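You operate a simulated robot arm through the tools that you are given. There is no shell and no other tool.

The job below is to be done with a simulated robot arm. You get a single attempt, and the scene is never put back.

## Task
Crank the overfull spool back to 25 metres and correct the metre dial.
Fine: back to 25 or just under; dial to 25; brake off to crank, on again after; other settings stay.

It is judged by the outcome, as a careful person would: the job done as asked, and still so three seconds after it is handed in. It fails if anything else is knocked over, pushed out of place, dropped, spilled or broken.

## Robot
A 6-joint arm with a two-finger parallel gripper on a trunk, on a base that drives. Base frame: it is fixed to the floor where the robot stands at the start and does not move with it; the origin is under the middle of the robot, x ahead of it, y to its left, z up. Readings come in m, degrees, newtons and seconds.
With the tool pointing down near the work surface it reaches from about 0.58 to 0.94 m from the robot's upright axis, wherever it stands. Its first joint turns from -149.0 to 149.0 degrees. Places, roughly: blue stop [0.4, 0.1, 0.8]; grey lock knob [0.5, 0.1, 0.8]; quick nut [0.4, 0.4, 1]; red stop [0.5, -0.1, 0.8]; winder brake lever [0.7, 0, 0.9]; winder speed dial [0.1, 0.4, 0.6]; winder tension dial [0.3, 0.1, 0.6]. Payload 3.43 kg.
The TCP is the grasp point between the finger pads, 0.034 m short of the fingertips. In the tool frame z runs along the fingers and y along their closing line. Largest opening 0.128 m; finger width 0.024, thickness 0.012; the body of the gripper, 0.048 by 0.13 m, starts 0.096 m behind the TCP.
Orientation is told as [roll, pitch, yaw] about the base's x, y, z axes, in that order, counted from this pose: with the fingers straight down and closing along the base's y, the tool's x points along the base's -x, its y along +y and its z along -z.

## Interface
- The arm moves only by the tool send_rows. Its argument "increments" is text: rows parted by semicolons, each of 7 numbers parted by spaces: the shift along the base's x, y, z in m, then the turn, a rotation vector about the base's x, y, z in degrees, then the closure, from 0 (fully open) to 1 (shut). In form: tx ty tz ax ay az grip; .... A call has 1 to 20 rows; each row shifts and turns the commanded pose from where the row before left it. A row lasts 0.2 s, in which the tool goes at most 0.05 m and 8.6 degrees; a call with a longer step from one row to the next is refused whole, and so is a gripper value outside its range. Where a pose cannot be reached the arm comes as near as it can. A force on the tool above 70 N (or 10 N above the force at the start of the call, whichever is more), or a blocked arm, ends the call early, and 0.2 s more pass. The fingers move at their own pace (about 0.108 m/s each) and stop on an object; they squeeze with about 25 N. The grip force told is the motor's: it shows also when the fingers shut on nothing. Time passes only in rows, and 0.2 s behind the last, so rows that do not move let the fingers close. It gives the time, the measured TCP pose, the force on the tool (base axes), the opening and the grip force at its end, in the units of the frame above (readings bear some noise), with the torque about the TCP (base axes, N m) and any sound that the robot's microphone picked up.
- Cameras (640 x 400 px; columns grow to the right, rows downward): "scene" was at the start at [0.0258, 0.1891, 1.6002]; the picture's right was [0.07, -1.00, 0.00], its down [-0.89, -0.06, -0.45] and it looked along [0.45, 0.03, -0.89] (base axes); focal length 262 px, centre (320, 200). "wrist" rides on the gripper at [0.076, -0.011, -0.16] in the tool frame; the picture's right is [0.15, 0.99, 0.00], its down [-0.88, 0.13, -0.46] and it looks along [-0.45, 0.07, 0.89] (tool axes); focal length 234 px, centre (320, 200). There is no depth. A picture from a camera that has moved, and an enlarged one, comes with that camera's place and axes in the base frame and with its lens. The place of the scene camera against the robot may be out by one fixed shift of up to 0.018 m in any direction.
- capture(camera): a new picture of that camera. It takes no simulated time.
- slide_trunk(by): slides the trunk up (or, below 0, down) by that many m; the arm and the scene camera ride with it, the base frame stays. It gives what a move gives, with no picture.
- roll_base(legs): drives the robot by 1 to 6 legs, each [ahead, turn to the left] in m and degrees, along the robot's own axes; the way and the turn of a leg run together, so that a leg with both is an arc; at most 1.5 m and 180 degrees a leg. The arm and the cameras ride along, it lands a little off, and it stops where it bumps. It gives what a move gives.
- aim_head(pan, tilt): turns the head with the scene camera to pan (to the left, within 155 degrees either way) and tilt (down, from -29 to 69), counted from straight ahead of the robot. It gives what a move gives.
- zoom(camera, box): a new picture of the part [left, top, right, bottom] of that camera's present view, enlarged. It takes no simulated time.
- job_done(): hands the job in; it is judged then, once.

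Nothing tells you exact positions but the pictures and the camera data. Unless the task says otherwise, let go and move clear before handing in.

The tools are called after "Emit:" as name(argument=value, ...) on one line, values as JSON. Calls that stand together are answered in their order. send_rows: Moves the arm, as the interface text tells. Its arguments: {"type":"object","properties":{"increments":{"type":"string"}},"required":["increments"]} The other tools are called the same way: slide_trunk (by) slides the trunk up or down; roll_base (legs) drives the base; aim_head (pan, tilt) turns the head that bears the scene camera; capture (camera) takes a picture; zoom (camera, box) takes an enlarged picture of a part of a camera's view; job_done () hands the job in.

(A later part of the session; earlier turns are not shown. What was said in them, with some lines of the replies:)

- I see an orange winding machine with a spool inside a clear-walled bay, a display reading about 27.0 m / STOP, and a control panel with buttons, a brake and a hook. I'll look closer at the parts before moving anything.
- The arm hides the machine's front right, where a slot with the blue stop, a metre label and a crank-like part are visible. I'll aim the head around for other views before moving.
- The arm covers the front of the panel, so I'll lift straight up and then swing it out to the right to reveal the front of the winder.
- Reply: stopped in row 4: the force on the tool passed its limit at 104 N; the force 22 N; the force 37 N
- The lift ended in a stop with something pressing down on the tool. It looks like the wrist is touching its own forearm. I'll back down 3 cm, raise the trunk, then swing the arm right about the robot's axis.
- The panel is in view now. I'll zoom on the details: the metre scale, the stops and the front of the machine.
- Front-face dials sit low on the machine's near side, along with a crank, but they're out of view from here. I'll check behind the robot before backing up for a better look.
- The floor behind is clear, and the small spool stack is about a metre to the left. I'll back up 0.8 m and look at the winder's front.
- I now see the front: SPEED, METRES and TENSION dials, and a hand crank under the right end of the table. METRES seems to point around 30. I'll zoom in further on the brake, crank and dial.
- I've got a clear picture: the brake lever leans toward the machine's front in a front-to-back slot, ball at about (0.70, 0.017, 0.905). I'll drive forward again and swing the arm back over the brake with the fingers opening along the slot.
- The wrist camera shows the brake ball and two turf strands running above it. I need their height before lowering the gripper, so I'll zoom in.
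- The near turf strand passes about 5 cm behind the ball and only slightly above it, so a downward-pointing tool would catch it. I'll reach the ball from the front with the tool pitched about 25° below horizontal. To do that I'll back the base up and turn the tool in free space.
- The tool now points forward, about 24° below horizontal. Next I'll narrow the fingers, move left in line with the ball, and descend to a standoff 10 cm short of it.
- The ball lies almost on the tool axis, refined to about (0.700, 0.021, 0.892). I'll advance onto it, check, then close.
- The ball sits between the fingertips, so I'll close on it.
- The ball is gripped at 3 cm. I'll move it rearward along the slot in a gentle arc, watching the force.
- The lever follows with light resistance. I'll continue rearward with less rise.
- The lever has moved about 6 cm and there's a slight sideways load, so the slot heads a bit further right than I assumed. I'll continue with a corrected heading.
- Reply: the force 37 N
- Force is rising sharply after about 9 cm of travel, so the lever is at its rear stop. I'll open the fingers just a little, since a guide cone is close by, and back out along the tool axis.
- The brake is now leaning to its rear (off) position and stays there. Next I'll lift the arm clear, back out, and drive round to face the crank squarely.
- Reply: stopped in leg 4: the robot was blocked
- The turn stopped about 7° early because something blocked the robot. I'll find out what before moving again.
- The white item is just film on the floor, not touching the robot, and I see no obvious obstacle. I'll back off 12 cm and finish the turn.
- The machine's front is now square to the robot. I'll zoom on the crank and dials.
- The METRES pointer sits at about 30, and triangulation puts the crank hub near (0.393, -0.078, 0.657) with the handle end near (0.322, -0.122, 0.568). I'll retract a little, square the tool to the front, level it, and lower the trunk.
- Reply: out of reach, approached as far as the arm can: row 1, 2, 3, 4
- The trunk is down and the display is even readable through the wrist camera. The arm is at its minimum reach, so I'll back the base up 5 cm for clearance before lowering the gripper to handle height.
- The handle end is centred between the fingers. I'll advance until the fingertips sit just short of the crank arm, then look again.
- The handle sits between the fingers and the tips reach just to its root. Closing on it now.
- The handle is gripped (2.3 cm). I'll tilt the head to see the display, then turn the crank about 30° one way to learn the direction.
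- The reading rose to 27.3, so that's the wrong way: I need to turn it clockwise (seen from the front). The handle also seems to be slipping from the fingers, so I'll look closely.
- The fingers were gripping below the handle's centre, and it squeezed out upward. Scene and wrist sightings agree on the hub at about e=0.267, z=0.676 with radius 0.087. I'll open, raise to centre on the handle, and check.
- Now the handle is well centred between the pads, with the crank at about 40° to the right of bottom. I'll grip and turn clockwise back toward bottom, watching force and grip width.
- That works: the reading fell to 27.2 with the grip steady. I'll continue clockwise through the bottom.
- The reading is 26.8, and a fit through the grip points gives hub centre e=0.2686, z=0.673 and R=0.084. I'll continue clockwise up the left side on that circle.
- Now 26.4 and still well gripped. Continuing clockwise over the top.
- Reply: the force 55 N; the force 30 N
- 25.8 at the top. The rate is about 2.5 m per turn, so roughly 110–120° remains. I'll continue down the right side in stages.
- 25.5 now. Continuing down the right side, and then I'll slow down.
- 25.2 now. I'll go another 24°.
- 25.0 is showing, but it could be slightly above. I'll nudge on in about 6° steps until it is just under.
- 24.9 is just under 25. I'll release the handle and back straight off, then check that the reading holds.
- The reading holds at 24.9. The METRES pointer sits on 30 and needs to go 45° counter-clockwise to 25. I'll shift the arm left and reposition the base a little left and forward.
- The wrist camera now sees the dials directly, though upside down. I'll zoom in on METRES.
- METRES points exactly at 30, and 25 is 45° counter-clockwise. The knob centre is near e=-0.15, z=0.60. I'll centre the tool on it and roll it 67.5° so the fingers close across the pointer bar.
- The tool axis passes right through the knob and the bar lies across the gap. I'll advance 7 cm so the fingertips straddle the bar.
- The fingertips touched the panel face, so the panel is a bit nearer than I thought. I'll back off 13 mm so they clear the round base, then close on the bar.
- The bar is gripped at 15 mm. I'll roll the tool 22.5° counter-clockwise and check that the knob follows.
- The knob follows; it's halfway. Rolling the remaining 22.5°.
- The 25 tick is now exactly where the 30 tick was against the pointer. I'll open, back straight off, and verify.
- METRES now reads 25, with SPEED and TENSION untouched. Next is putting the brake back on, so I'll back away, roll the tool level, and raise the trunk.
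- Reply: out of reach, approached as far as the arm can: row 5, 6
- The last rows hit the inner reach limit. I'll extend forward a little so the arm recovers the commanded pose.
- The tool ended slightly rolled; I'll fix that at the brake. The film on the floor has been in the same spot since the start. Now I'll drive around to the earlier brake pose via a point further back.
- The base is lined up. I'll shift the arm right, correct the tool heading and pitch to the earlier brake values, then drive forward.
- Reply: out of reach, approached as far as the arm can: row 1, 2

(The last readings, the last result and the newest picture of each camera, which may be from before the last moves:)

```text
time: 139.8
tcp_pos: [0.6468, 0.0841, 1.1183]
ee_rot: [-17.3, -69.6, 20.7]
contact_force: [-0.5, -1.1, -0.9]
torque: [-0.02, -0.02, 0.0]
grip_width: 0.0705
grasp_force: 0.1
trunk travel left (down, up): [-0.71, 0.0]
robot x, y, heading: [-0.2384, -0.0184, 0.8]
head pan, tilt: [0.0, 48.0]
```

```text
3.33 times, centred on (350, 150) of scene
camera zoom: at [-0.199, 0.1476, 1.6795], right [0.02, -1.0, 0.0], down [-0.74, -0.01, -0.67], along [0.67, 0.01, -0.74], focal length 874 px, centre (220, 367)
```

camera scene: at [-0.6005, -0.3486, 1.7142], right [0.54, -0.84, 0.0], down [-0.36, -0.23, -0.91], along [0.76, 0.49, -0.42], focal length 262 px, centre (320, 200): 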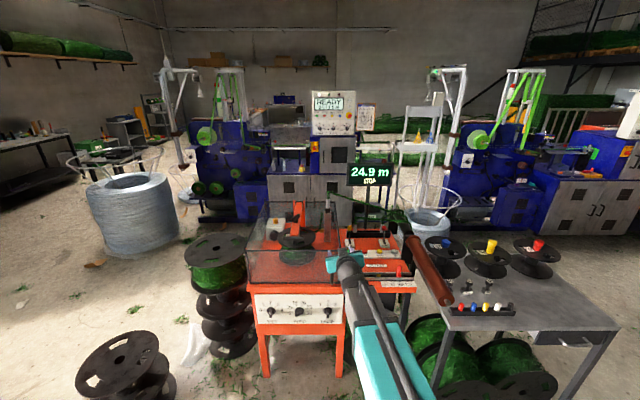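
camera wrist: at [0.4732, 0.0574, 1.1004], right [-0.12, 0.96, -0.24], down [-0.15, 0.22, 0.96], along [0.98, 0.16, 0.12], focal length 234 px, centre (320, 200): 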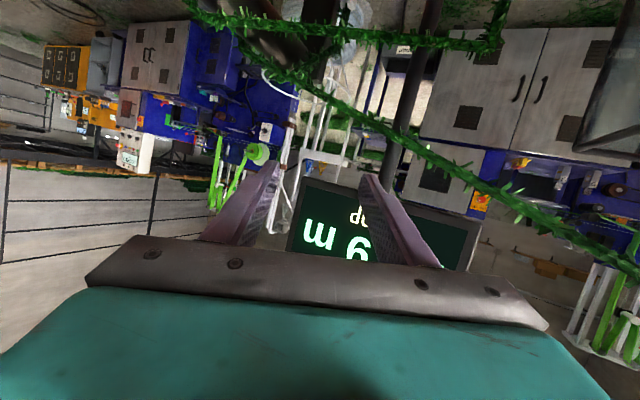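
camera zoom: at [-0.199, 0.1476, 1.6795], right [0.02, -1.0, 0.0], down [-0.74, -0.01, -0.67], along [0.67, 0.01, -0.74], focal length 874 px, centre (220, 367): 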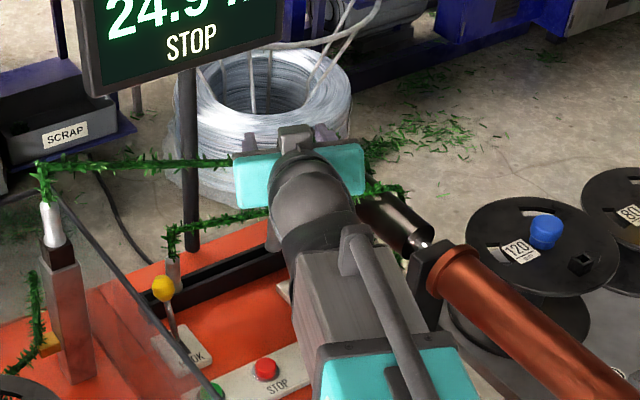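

Still 24.9. I'll correct the tool's small orientation error, line up, and descend in front of the strand to a standoff on the lever's approach line.

Emit:
send_rows(increments="-0.012 -0.024 0 2.67 2.37 2.73 0.5;-0.012 -0.023 0 2.67 2.37 2.73 0.5;0 0 -0.04 0 0 0 0.5;0 0 -0.04 0 0 0 0.5;0 0 -0.04 0 0 0 0.5;0 0 -0.039 0 0 0 0.5;0 0 0 0 0 0 0.5")

Emit:
capture(camera="wrist")

Emit:
zoom(camera="scene", box=[260, 90, 440, 210])

```text
time: 141.4
tcp_pos: [0.642, 0.0781, 0.9558]
ee_rot: [-14.6, -69.2, 18.7]
contact_force: [0.4, 0.2, 0.6]
torque: [0.03, -0.01, -0.01]
grip_width: 0.0637
grasp_force: 0.0
out of reach, approached as far as the arm can: row 1, 2
trunk travel left (down, up): [-0.71, 0.0]
robot x, y, heading: [-0.2397, -0.0256, 1.2]
head pan, tilt: [0.0, 48.0]
```

```text
taken
camera wrist: at [0.4675, 0.0499, 0.9408], right [-0.14, 0.96, -0.23], down [-0.14, 0.21, 0.97], along [0.98, 0.16, 0.11], focal length 234 px, centre (320, 200)
```

wrist: 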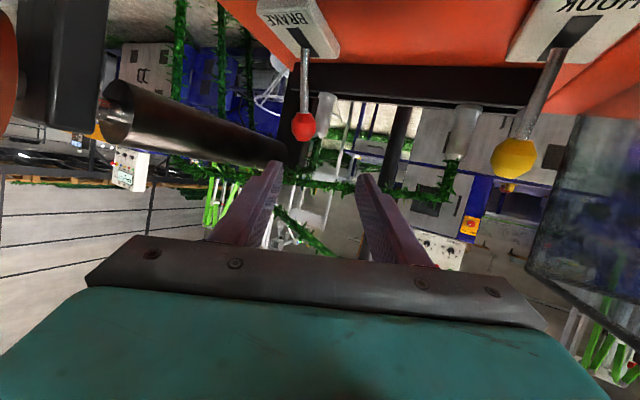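

```text
3.33 times, centred on (350, 150) of scene
camera zoom: at [-0.1992, 0.1476, 1.6795], right [0.02, -1.0, 0.0], down [-0.74, -0.01, -0.67], along [0.67, 0.01, -0.74], focal length 874 px, centre (220, 367)
```

zoom: 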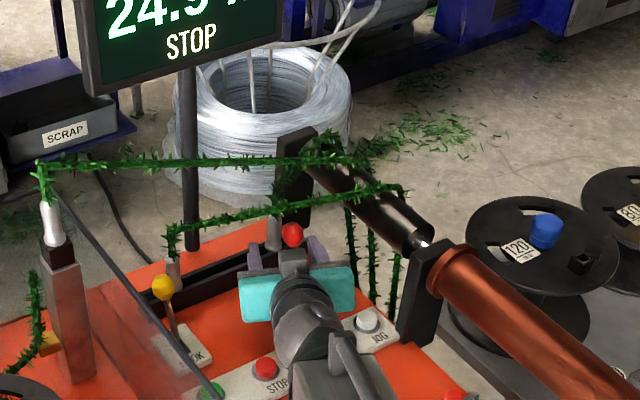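

The inner reach limit got in the way again. I'll back the base up 6 cm and then make the orientation and lateral corrections while extending.

Emit:
roll_base(legs=[[-0.07, 0]])

Emit:
send_rows(increments="0.02 -0.02 0 0 0 0 0.5;0.015 -0.02 0 2.4 1.9 2.3 0.5;0 0 0 2.4 1.9 2.3 0.5;0 0 0 0 0 0 0.5")

Emit:
capture(camera="wrist")

```text
time: 142.5
tcp_pos: [0.5722, 0.0755, 0.9576]
ee_rot: [-14.6, -69.3, 18.8]
contact_force: [-0.8, 0.1, 0.1]
torque: [0.02, 0.02, -0.01]
grip_width: 0.0639
grasp_force: 0.1
trunk travel left (down, up): [-0.71, 0.0]
robot x, y, heading: [-0.3106, -0.0288, 1.0]
head pan, tilt: [0.0, 48.0]
```

```text
time: 143.5
tcp_pos: [0.6045, 0.0486, 0.9691]
ee_rot: [-16.7, -71.8, 21.6]
contact_force: [0.0, 0.0, -0.3]
torque: [0.0, 0.02, 0.05]
grip_width: 0.0639
grasp_force: 0.0
out of reach, approached as far as the arm can: row 2, 3
trunk travel left (down, up): [-0.71, 0.0]
robot x, y, heading: [-0.3069, -0.0262, 1.1]
head pan, tilt: [0.0, 48.0]
```

```text
taken
camera wrist: at [0.4326, 0.0175, 0.9452], right [-0.14, 0.96, -0.23], down [-0.19, 0.2, 0.96], along [0.97, 0.18, 0.16], focal length 234 px, centre (320, 200)
```

wrist: 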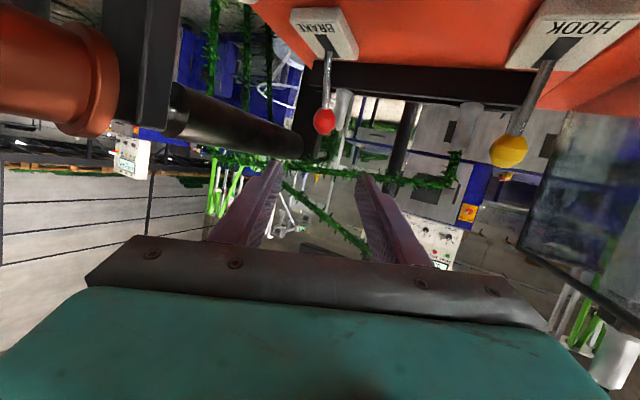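

The arm seems to be at a wrist limit, but the current orientation (about 17° down, heading about 4°) is fine for the job and even flatter under the strand. I'll keep it, narrow the fingers to 45 mm, and move to a standoff in line with the ball.

Emit:
send_rows(increments="0.012 0.0015 -0.011 0 0 0 0.65;0.012 0.0015 -0.011 0 0 0 0.65;0.0105 0.0014 -0.0111 0 0 0 0.65;0 0 0 0 0 0 0.65")

Emit:
capture(camera="wrist")

Emit:
zoom(camera="wrist", box=[240, 90, 400, 210])

Emit:
zoom(camera="scene", box=[290, 120, 390, 180])

```text
time: 144.5
tcp_pos: [0.6358, 0.0484, 0.9422]
ee_rot: [-2.6, -70.0, 12.4]
contact_force: [-0.6, -0.2, -1.3]
torque: [0.04, 0.01, 0.01]
grip_width: 0.0449
grasp_force: 0.0
out of reach, approached as far as the arm can: row 1, 2
trunk travel left (down, up): [-0.71, 0.0]
robot x, y, heading: [-0.3092, -0.0269, 1.1]
head pan, tilt: [0.0, 48.0]
```

```text
taken
camera wrist: at [0.4648, 0.007, 0.9249], right [-0.22, 0.96, -0.15], down [-0.15, 0.12, 0.98], along [0.96, 0.24, 0.12], focal length 234 px, centre (320, 200)
```

wrist: 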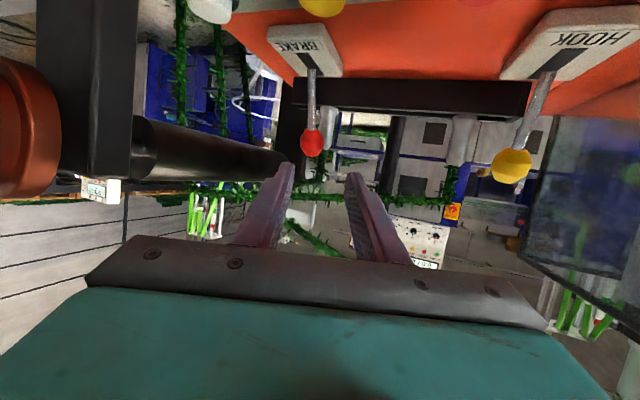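

```text
3.33 times, centred on (320, 150) of wrist
camera zoom: at [0.4648, 0.007, 0.9249], right [-0.22, 0.96, -0.15], down [-0.15, 0.12, 0.98], along [0.96, 0.24, 0.12], focal length 781 px, centre (320, 367)
```

zoom: 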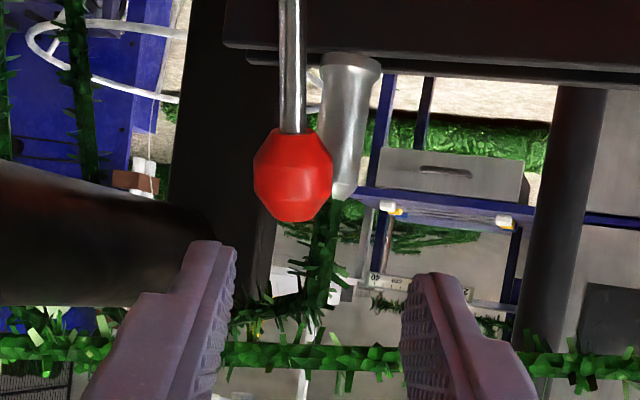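

```text
6.40 times, centred on (340, 150) of scene
camera zoom: at [-0.2678, 0.1464, 1.6795], right [0.02, -1.0, 0.0], down [-0.74, -0.01, -0.67], along [0.67, 0.01, -0.74], focal length 1678 px, centre (192, 520)
```

zoom: 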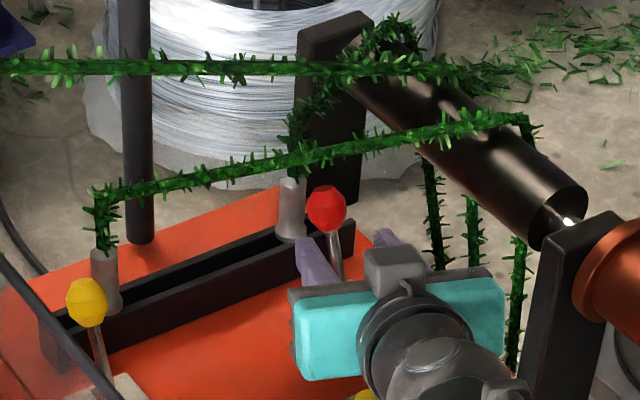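

The ball is at about (0.780, 0.063, 0.889), 1 cm right of the tool axis. I'll correct that, then advance halfway along the tool axis and check.

Emit:
send_rows(increments="0 -0.0103 0 0 0 0 0.65;0.03 0.0052 -0.0112 0 0 0 0.65;0.035 0.006 -0.013 0 0 0 0.65;0 0 0 0 0 0 0.65")

Emit:
zoom(camera="wrist", box=[240, 90, 400, 210])

Emit:
zoom(camera="scene", box=[290, 120, 390, 180])

```text
time: 145.5
tcp_pos: [0.7006, 0.0483, 0.9171]
ee_rot: [-2.7, -70.1, 12.4]
contact_force: [-0.5, 0.5, 0.5]
torque: [-0.01, 0.0, 0.0]
grip_width: 0.0448
grasp_force: 0.0
trunk travel left (down, up): [-0.71, 0.0]
robot x, y, heading: [-0.308, -0.0271, 1.1]
head pan, tilt: [0.0, 48.0]
```

```text
3.33 times, centred on (320, 150) of wrist
camera zoom: at [0.5298, 0.0063, 0.8998], right [-0.22, 0.96, -0.15], down [-0.15, 0.12, 0.98], along [0.96, 0.24, 0.12], focal length 781 px, centre (320, 367)
```

zoom: 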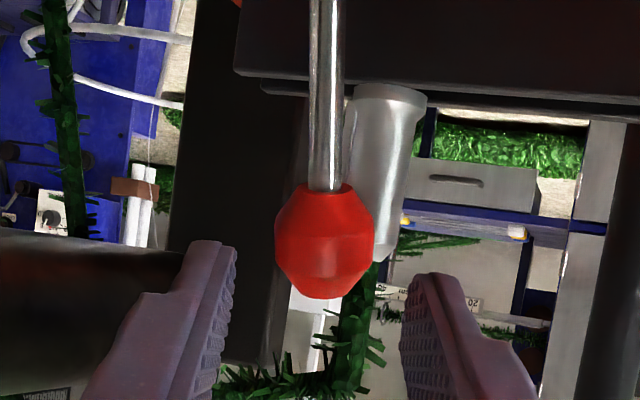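

```text
6.40 times, centred on (340, 150) of scene
camera zoom: at [-0.2681, 0.1463, 1.6795], right [0.02, -1.0, 0.0], down [-0.74, -0.01, -0.67], along [0.67, 0.01, -0.74], focal length 1678 px, centre (192, 520)
```

zoom: 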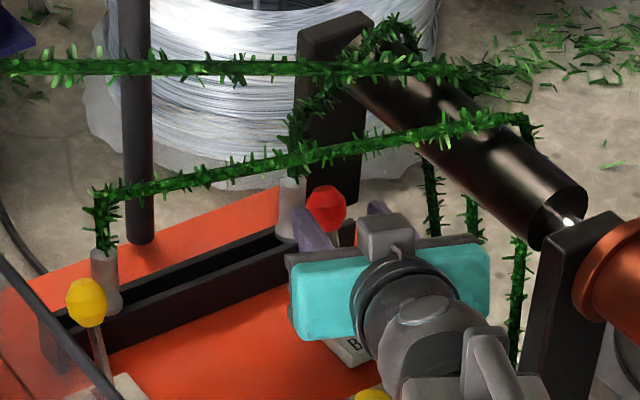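

Well centred. I'll advance the rest of the way and close on the ball.

Emit:
send_rows(increments="0.031 0.0054 -0.011 0 0 0 0.65;0.031 0.0054 -0.011 0 0 0 0.65;0 0 0 0 0 0 0.65;0 0 0 0 0 0 0.9;0 0 0 0 0 0 0.9;0 0 0 0 0 0 0.9")

Emit:
zoom(camera="wrist", box=[240, 90, 400, 210])

```text
time: 146.9
tcp_pos: [0.7631, 0.0598, 0.8951]
ee_rot: [-2.9, -70.0, 12.6]
contact_force: [1.3, 0.6, -0.5]
torque: [-0.3, -0.24, 0.03]
grip_width: 0.0296
grasp_force: 45.2
trunk travel left (down, up): [-0.71, 0.0]
robot x, y, heading: [-0.3085, -0.0254, 1.1]
head pan, tilt: [0.0, 48.0]
```

```text
3.33 times, centred on (320, 150) of wrist
camera zoom: at [0.5917, 0.0175, 0.8779], right [-0.22, 0.96, -0.15], down [-0.15, 0.12, 0.98], along [0.96, 0.24, 0.12], focal length 781 px, centre (320, 367)
```

zoom: 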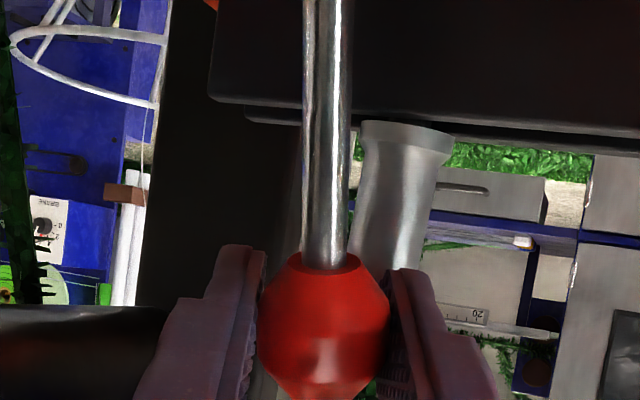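

The ball is gripped. I'll pull the lever back toward the front along the reverse arc.

Emit:
send_rows(increments="-0.0098 -0.0053 0.004 0 0 0 0.9;-0.0098 -0.0053 0.003 0 0 0 0.9;-0.0098 -0.0053 0.002 0 0 0 0.9;-0.0098 -0.0053 0.001 0 0 0 0.9")

Emit:
send_rows(increments="-0.0098 -0.0053 0 0 0 0 0.9;-0.0098 -0.0053 -0.001 0 0 0 0.9")

Emit:
zoom(camera="wrist", box=[220, 60, 420, 210])

```text
time: 147.9
tcp_pos: [0.7247, 0.0377, 0.9029]
ee_rot: [-2.3, -69.9, 12.2]
contact_force: [14.7, -0.9, -7.8]
torque: [0.48, -1.01, -0.09]
grip_width: 0.0288
grasp_force: 44.6
trunk travel left (down, up): [-0.71, 0.0]
robot x, y, heading: [-0.3111, -0.0226, 1.1]
head pan, tilt: [0.0, 48.0]
```

```text
time: 148.5
tcp_pos: [0.7057, 0.0273, 0.902]
ee_rot: [-2.5, -69.9, 12.4]
contact_force: [17.3, -0.2, -7.9]
torque: [0.64, -0.93, -0.1]
grip_width: 0.0296
grasp_force: 44.9
trunk travel left (down, up): [-0.71, 0.0]
robot x, y, heading: [-0.3122, -0.0237, 1.0]
head pan, tilt: [0.0, 48.0]
```

```text
2.67 times, centred on (320, 135) of wrist
camera zoom: at [0.5342, -0.0147, 0.8849], right [-0.22, 0.96, -0.15], down [-0.15, 0.12, 0.98], along [0.96, 0.24, 0.12], focal length 624 px, centre (320, 373)
```

zoom: 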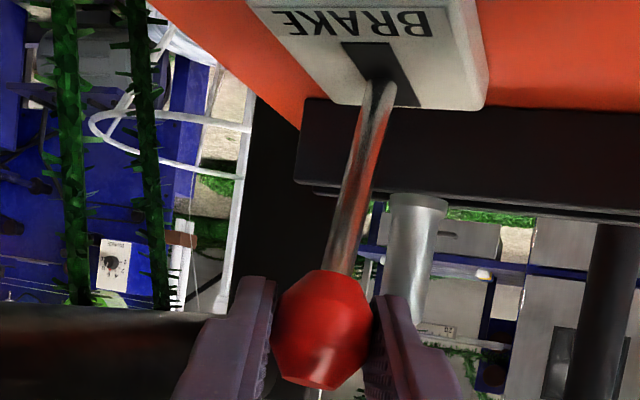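

The lever is following. I'll finish the pull to the front stop, going slightly past.

Emit:
send_rows(increments="-0.0098 -0.0053 -0.002 0 0 0 0.9;-0.0098 -0.0053 -0.003 0 0 0 0.9;-0.005 -0.003 -0.002 0 0 0 0.9")

Emit:
zoom(camera="wrist", box=[220, 60, 420, 210])

```text
time: 149.3
tcp_pos: [0.6804, 0.0175, 0.8977]
ee_rot: [-2.4, -69.9, 12.7]
contact_force: [28.0, 11.4, 2.7]
torque: [0.42, -0.56, 0.31]
grip_width: 0.0297
grasp_force: 45.2
trunk travel left (down, up): [-0.71, 0.0]
robot x, y, heading: [-0.3087, -0.0258, 1.0]
head pan, tilt: [0.0, 48.0]
```

```text
2.67 times, centred on (320, 135) of wrist
camera zoom: at [0.5095, -0.0248, 0.88], right [-0.23, 0.96, -0.15], down [-0.15, 0.12, 0.98], along [0.96, 0.24, 0.12], focal length 624 px, centre (320, 373)
```

zoom: 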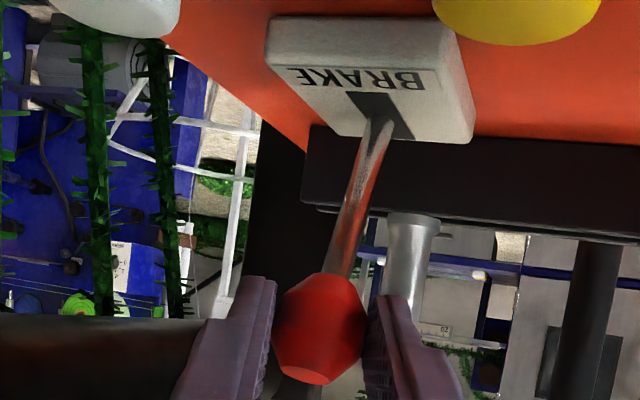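

Force has risen to about 30 N at the original lever position, so the brake is on. Releasing and backing out.

Emit:
send_rows(increments="0 0 0 0 0 0 0.75;0 0 0 0 0 0 0.55;0 0 0 0 0 0 0.5;-0.02 -0.0035 0.0075 0 0 0 0.5;-0.025 -0.0043 0.0093 0 0 0 0.5;-0.025 -0.0043 0.0093 0 0 0 0.5")

Emit:
capture(camera="wrist")

Emit:
zoom(camera="scene", box=[260, 100, 420, 200])

```text
time: 150.7
tcp_pos: [0.6082, 0.0015, 0.9247]
ee_rot: [-2.7, -70.0, 12.4]
contact_force: [0.8, 1.0, -0.6]
torque: [-0.02, 0.03, 0.01]
grip_width: 0.0642
grasp_force: 0.1
trunk travel left (down, up): [-0.71, 0.0]
robot x, y, heading: [-0.3083, -0.0255, 1.0]
head pan, tilt: [0.0, 48.0]
```

```text
taken
camera wrist: at [0.4373, -0.0396, 0.9079], right [-0.22, 0.96, -0.15], down [-0.15, 0.12, 0.98], along [0.96, 0.24, 0.12], focal length 234 px, centre (320, 200)
```

wrist: 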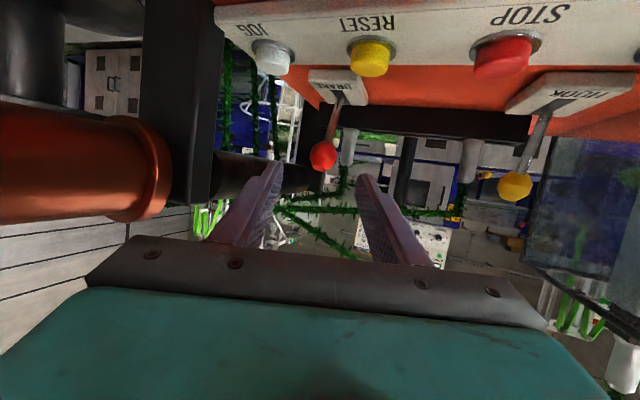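

```text
4.00 times, centred on (340, 150) of scene
camera zoom: at [-0.2682, 0.1464, 1.6795], right [0.02, -1.0, 0.0], down [-0.74, -0.01, -0.67], along [0.67, 0.01, -0.74], focal length 1049 px, centre (240, 400)
```

zoom: 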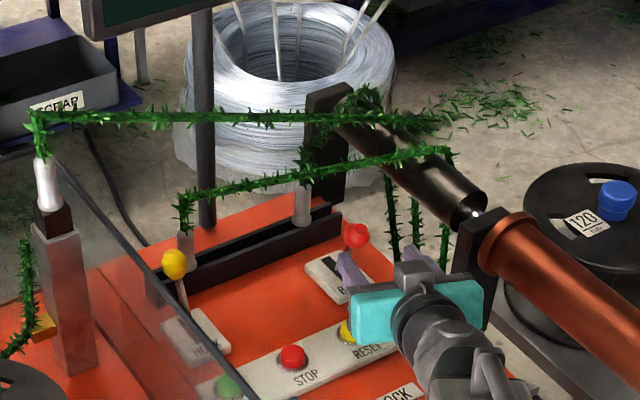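

The lever leans forward as it did at the start. I'll lift clear, back the robot away, and do a final check of everything.

Emit:
send_rows(increments="0 0 0.04 0 0 0 0.5;0 0 0.04 0 0 0 0.5;0 0 0.04 0 0 0 0.5;0 0 0.04 0 0 0 0.5")

Emit:
roll_base(legs=[[-0.5, 0]])

Emit:
aim_head(pan=5, tilt=35)

Emit:
capture(camera="scene")

```text
time: 151.7
tcp_pos: [0.6096, 0.0019, 1.0821]
ee_rot: [-2.7, -70.1, 12.6]
contact_force: [-0.7, 0.8, -0.3]
torque: [-0.03, 0.05, 0.02]
grip_width: 0.0641
grasp_force: 0.0
trunk travel left (down, up): [-0.71, 0.0]
robot x, y, heading: [-0.3093, -0.0272, 1.1]
head pan, tilt: [0.0, 48.0]
```

```text
time: 155.0
tcp_pos: [0.1069, -0.0102, 1.0835]
ee_rot: [-2.7, -70.1, 12.3]
contact_force: [0.7, -0.2, 0.1]
torque: [0.0, -0.04, 0.03]
grip_width: 0.0641
grasp_force: 0.0
trunk travel left (down, up): [-0.71, 0.0]
robot x, y, heading: [-0.8096, -0.0338, 0.5]
head pan, tilt: [0.0, 48.0]
```

```text
time: 155.7
tcp_pos: [0.1079, -0.0093, 1.0829]
ee_rot: [-2.8, -70.1, 12.3]
contact_force: [0.3, -0.4, 0.4]
torque: [0.01, 0.04, 0.02]
grip_width: 0.0643
grasp_force: 0.0
trunk travel left (down, up): [-0.71, 0.0]
robot x, y, heading: [-0.8133, -0.0325, 0.8]
head pan, tilt: [5.0, 35.0]
```

```text
taken
camera scene: at [-0.7606, 0.1458, 1.6984], right [0.1, -1.0, 0.0], down [-0.57, -0.06, -0.82], along [0.81, 0.08, -0.57], focal length 262 px, centre (320, 200)
```

scene: 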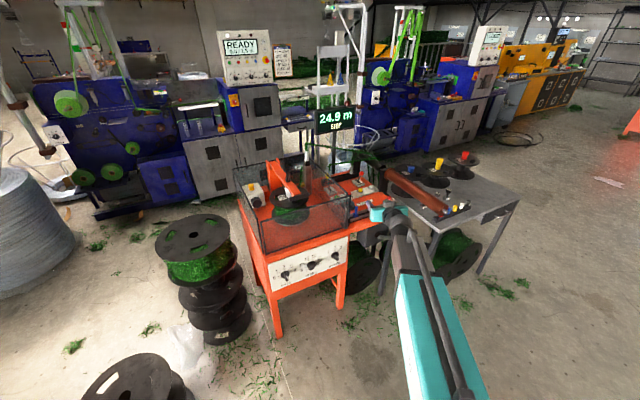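

Emit:
zoom(camera="scene", box=[305, 95, 365, 140])

Emit:
zoom(camera="scene", box=[265, 240, 355, 300])

Emit:
zoom(camera="scene", box=[330, 150, 426, 210])

Emit:
zoom(camera="scene", box=[380, 140, 520, 230])

```text
8.89 times, centred on (335, 118) of scene
camera zoom: at [-0.7606, 0.1458, 1.6984], right [0.1, -1.0, 0.0], down [-0.57, -0.06, -0.82], along [0.81, 0.08, -0.57], focal length 2331 px, centre (187, 933)
```

zoom: 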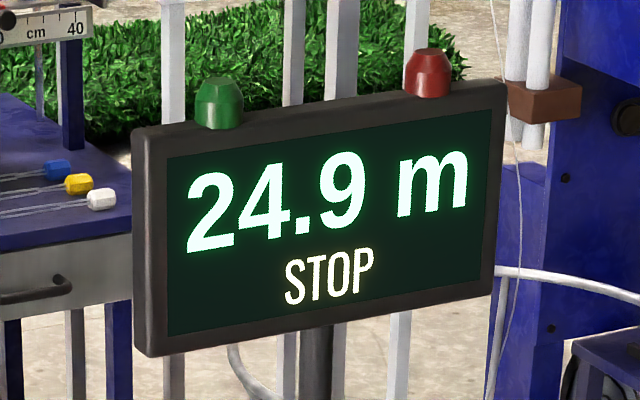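

```text
6.67 times, centred on (310, 270) of scene
camera zoom: at [-0.7606, 0.1458, 1.6984], right [0.1, -1.0, 0.0], down [-0.57, -0.06, -0.82], along [0.81, 0.08, -0.57], focal length 1748 px, centre (387, -267)
```

zoom: 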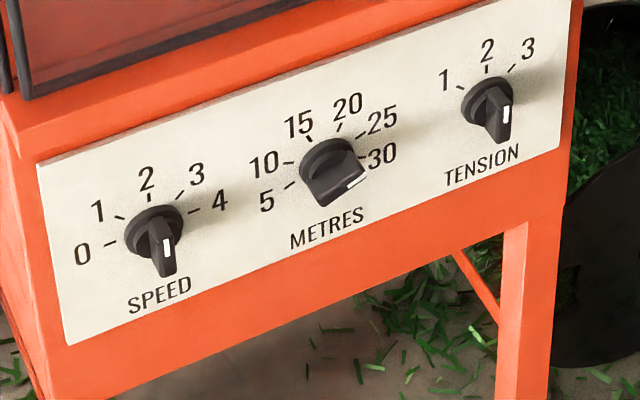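

```text
6.67 times, centred on (378, 180) of scene
camera zoom: at [-0.7606, 0.1458, 1.6984], right [0.1, -1.0, 0.0], down [-0.57, -0.06, -0.82], along [0.81, 0.08, -0.57], focal length 1748 px, centre (-67, 333)
```

zoom: 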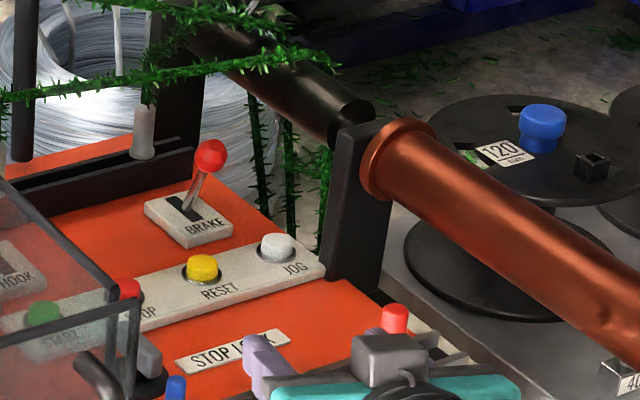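

```text
4.44 times, centred on (450, 185) of scene
camera zoom: at [-0.7606, 0.1458, 1.6984], right [0.1, -1.0, 0.0], down [-0.57, -0.06, -0.82], along [0.81, 0.08, -0.57], focal length 1166 px, centre (-258, 267)
```

zoom: 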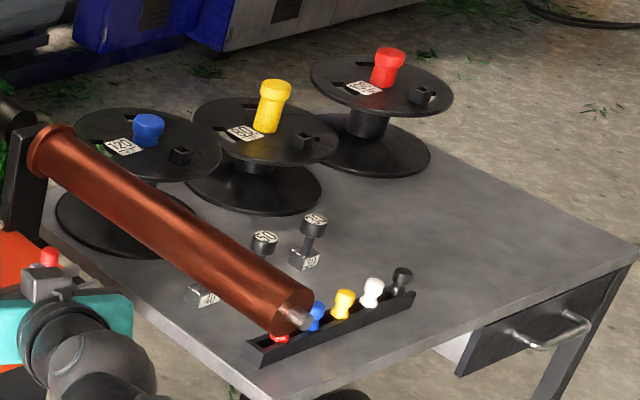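

Display, dials, tools and spools all look right. I'll compare the brake lever with its original lean at higher zoom.

Emit:
aim_head(pan=5, tilt=40)

Emit:
capture(camera="scene")

Emit:
zoom(camera="scene", box=[334, 140, 382, 170])

```text
time: 156.4
tcp_pos: [0.1082, -0.0096, 1.083]
ee_rot: [-2.7, -70.0, 12.3]
contact_force: [-0.4, 0.4, -0.6]
torque: [-0.03, -0.02, 0.03]
grip_width: 0.0638
grasp_force: 0.1
trunk travel left (down, up): [-0.71, 0.0]
robot x, y, heading: [-0.8106, -0.0325, 0.4]
head pan, tilt: [5.0, 40.0]
```

```text
taken
camera scene: at [-0.7635, 0.1455, 1.6909], right [0.1, -1.0, 0.0], down [-0.64, -0.06, -0.77], along [0.76, 0.07, -0.64], focal length 262 px, centre (320, 200)
```

scene: 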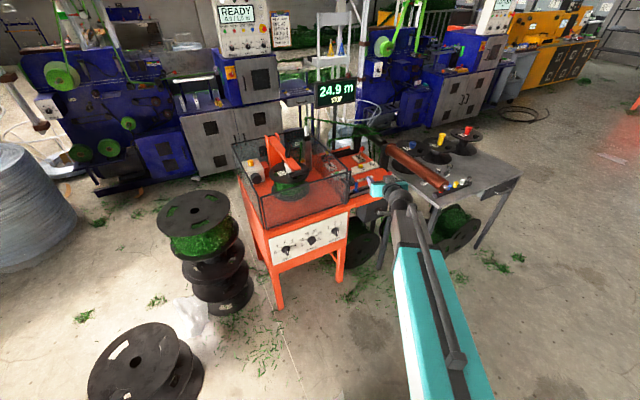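

```text
13.33 times, centred on (358, 155) of scene
camera zoom: at [-0.7635, 0.1455, 1.6909], right [0.1, -1.0, 0.0], down [-0.64, -0.06, -0.77], along [0.76, 0.07, -0.64], focal length 3496 px, centre (-187, 800)
```

zoom: 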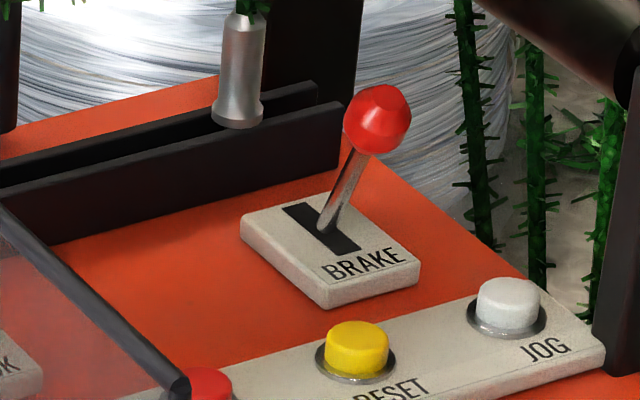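

The brake lever matches its original lean, the display holds at 24.9 m, METRES points to 25, and SPEED and TENSION are still at 2. Nothing else looks disturbed and the arm is clear, so I'm handing in.

Emit:
job_done()

```text
The job is handed in.
```

The spool is cranked back to 24.9 m, just under 25, and the METRES dial now points to 25. I've handed the job in.

- **Brake:** I moved it off to crank and put it back on afterwards. The lever is back at its original lean and position.
- **Cranking:** my first turn went the wrong way and took the reading up to 27.3 m before I reversed. The handle also slipped once there; I re-gripped it, and the reading held at 24.9 after I let go.
- **Other settings:** SPEED and TENSION are still at 2, and I did not touch the hook lever or the blue and red stops.
- **Bumps along the way:** early on, a lift was cut short by a 104 N force on the tool. It was probably the wrist pressing on its own forearm. Later, one turn of the base was blocked and I never found out by what. My last views showed nothing knocked over or moved.
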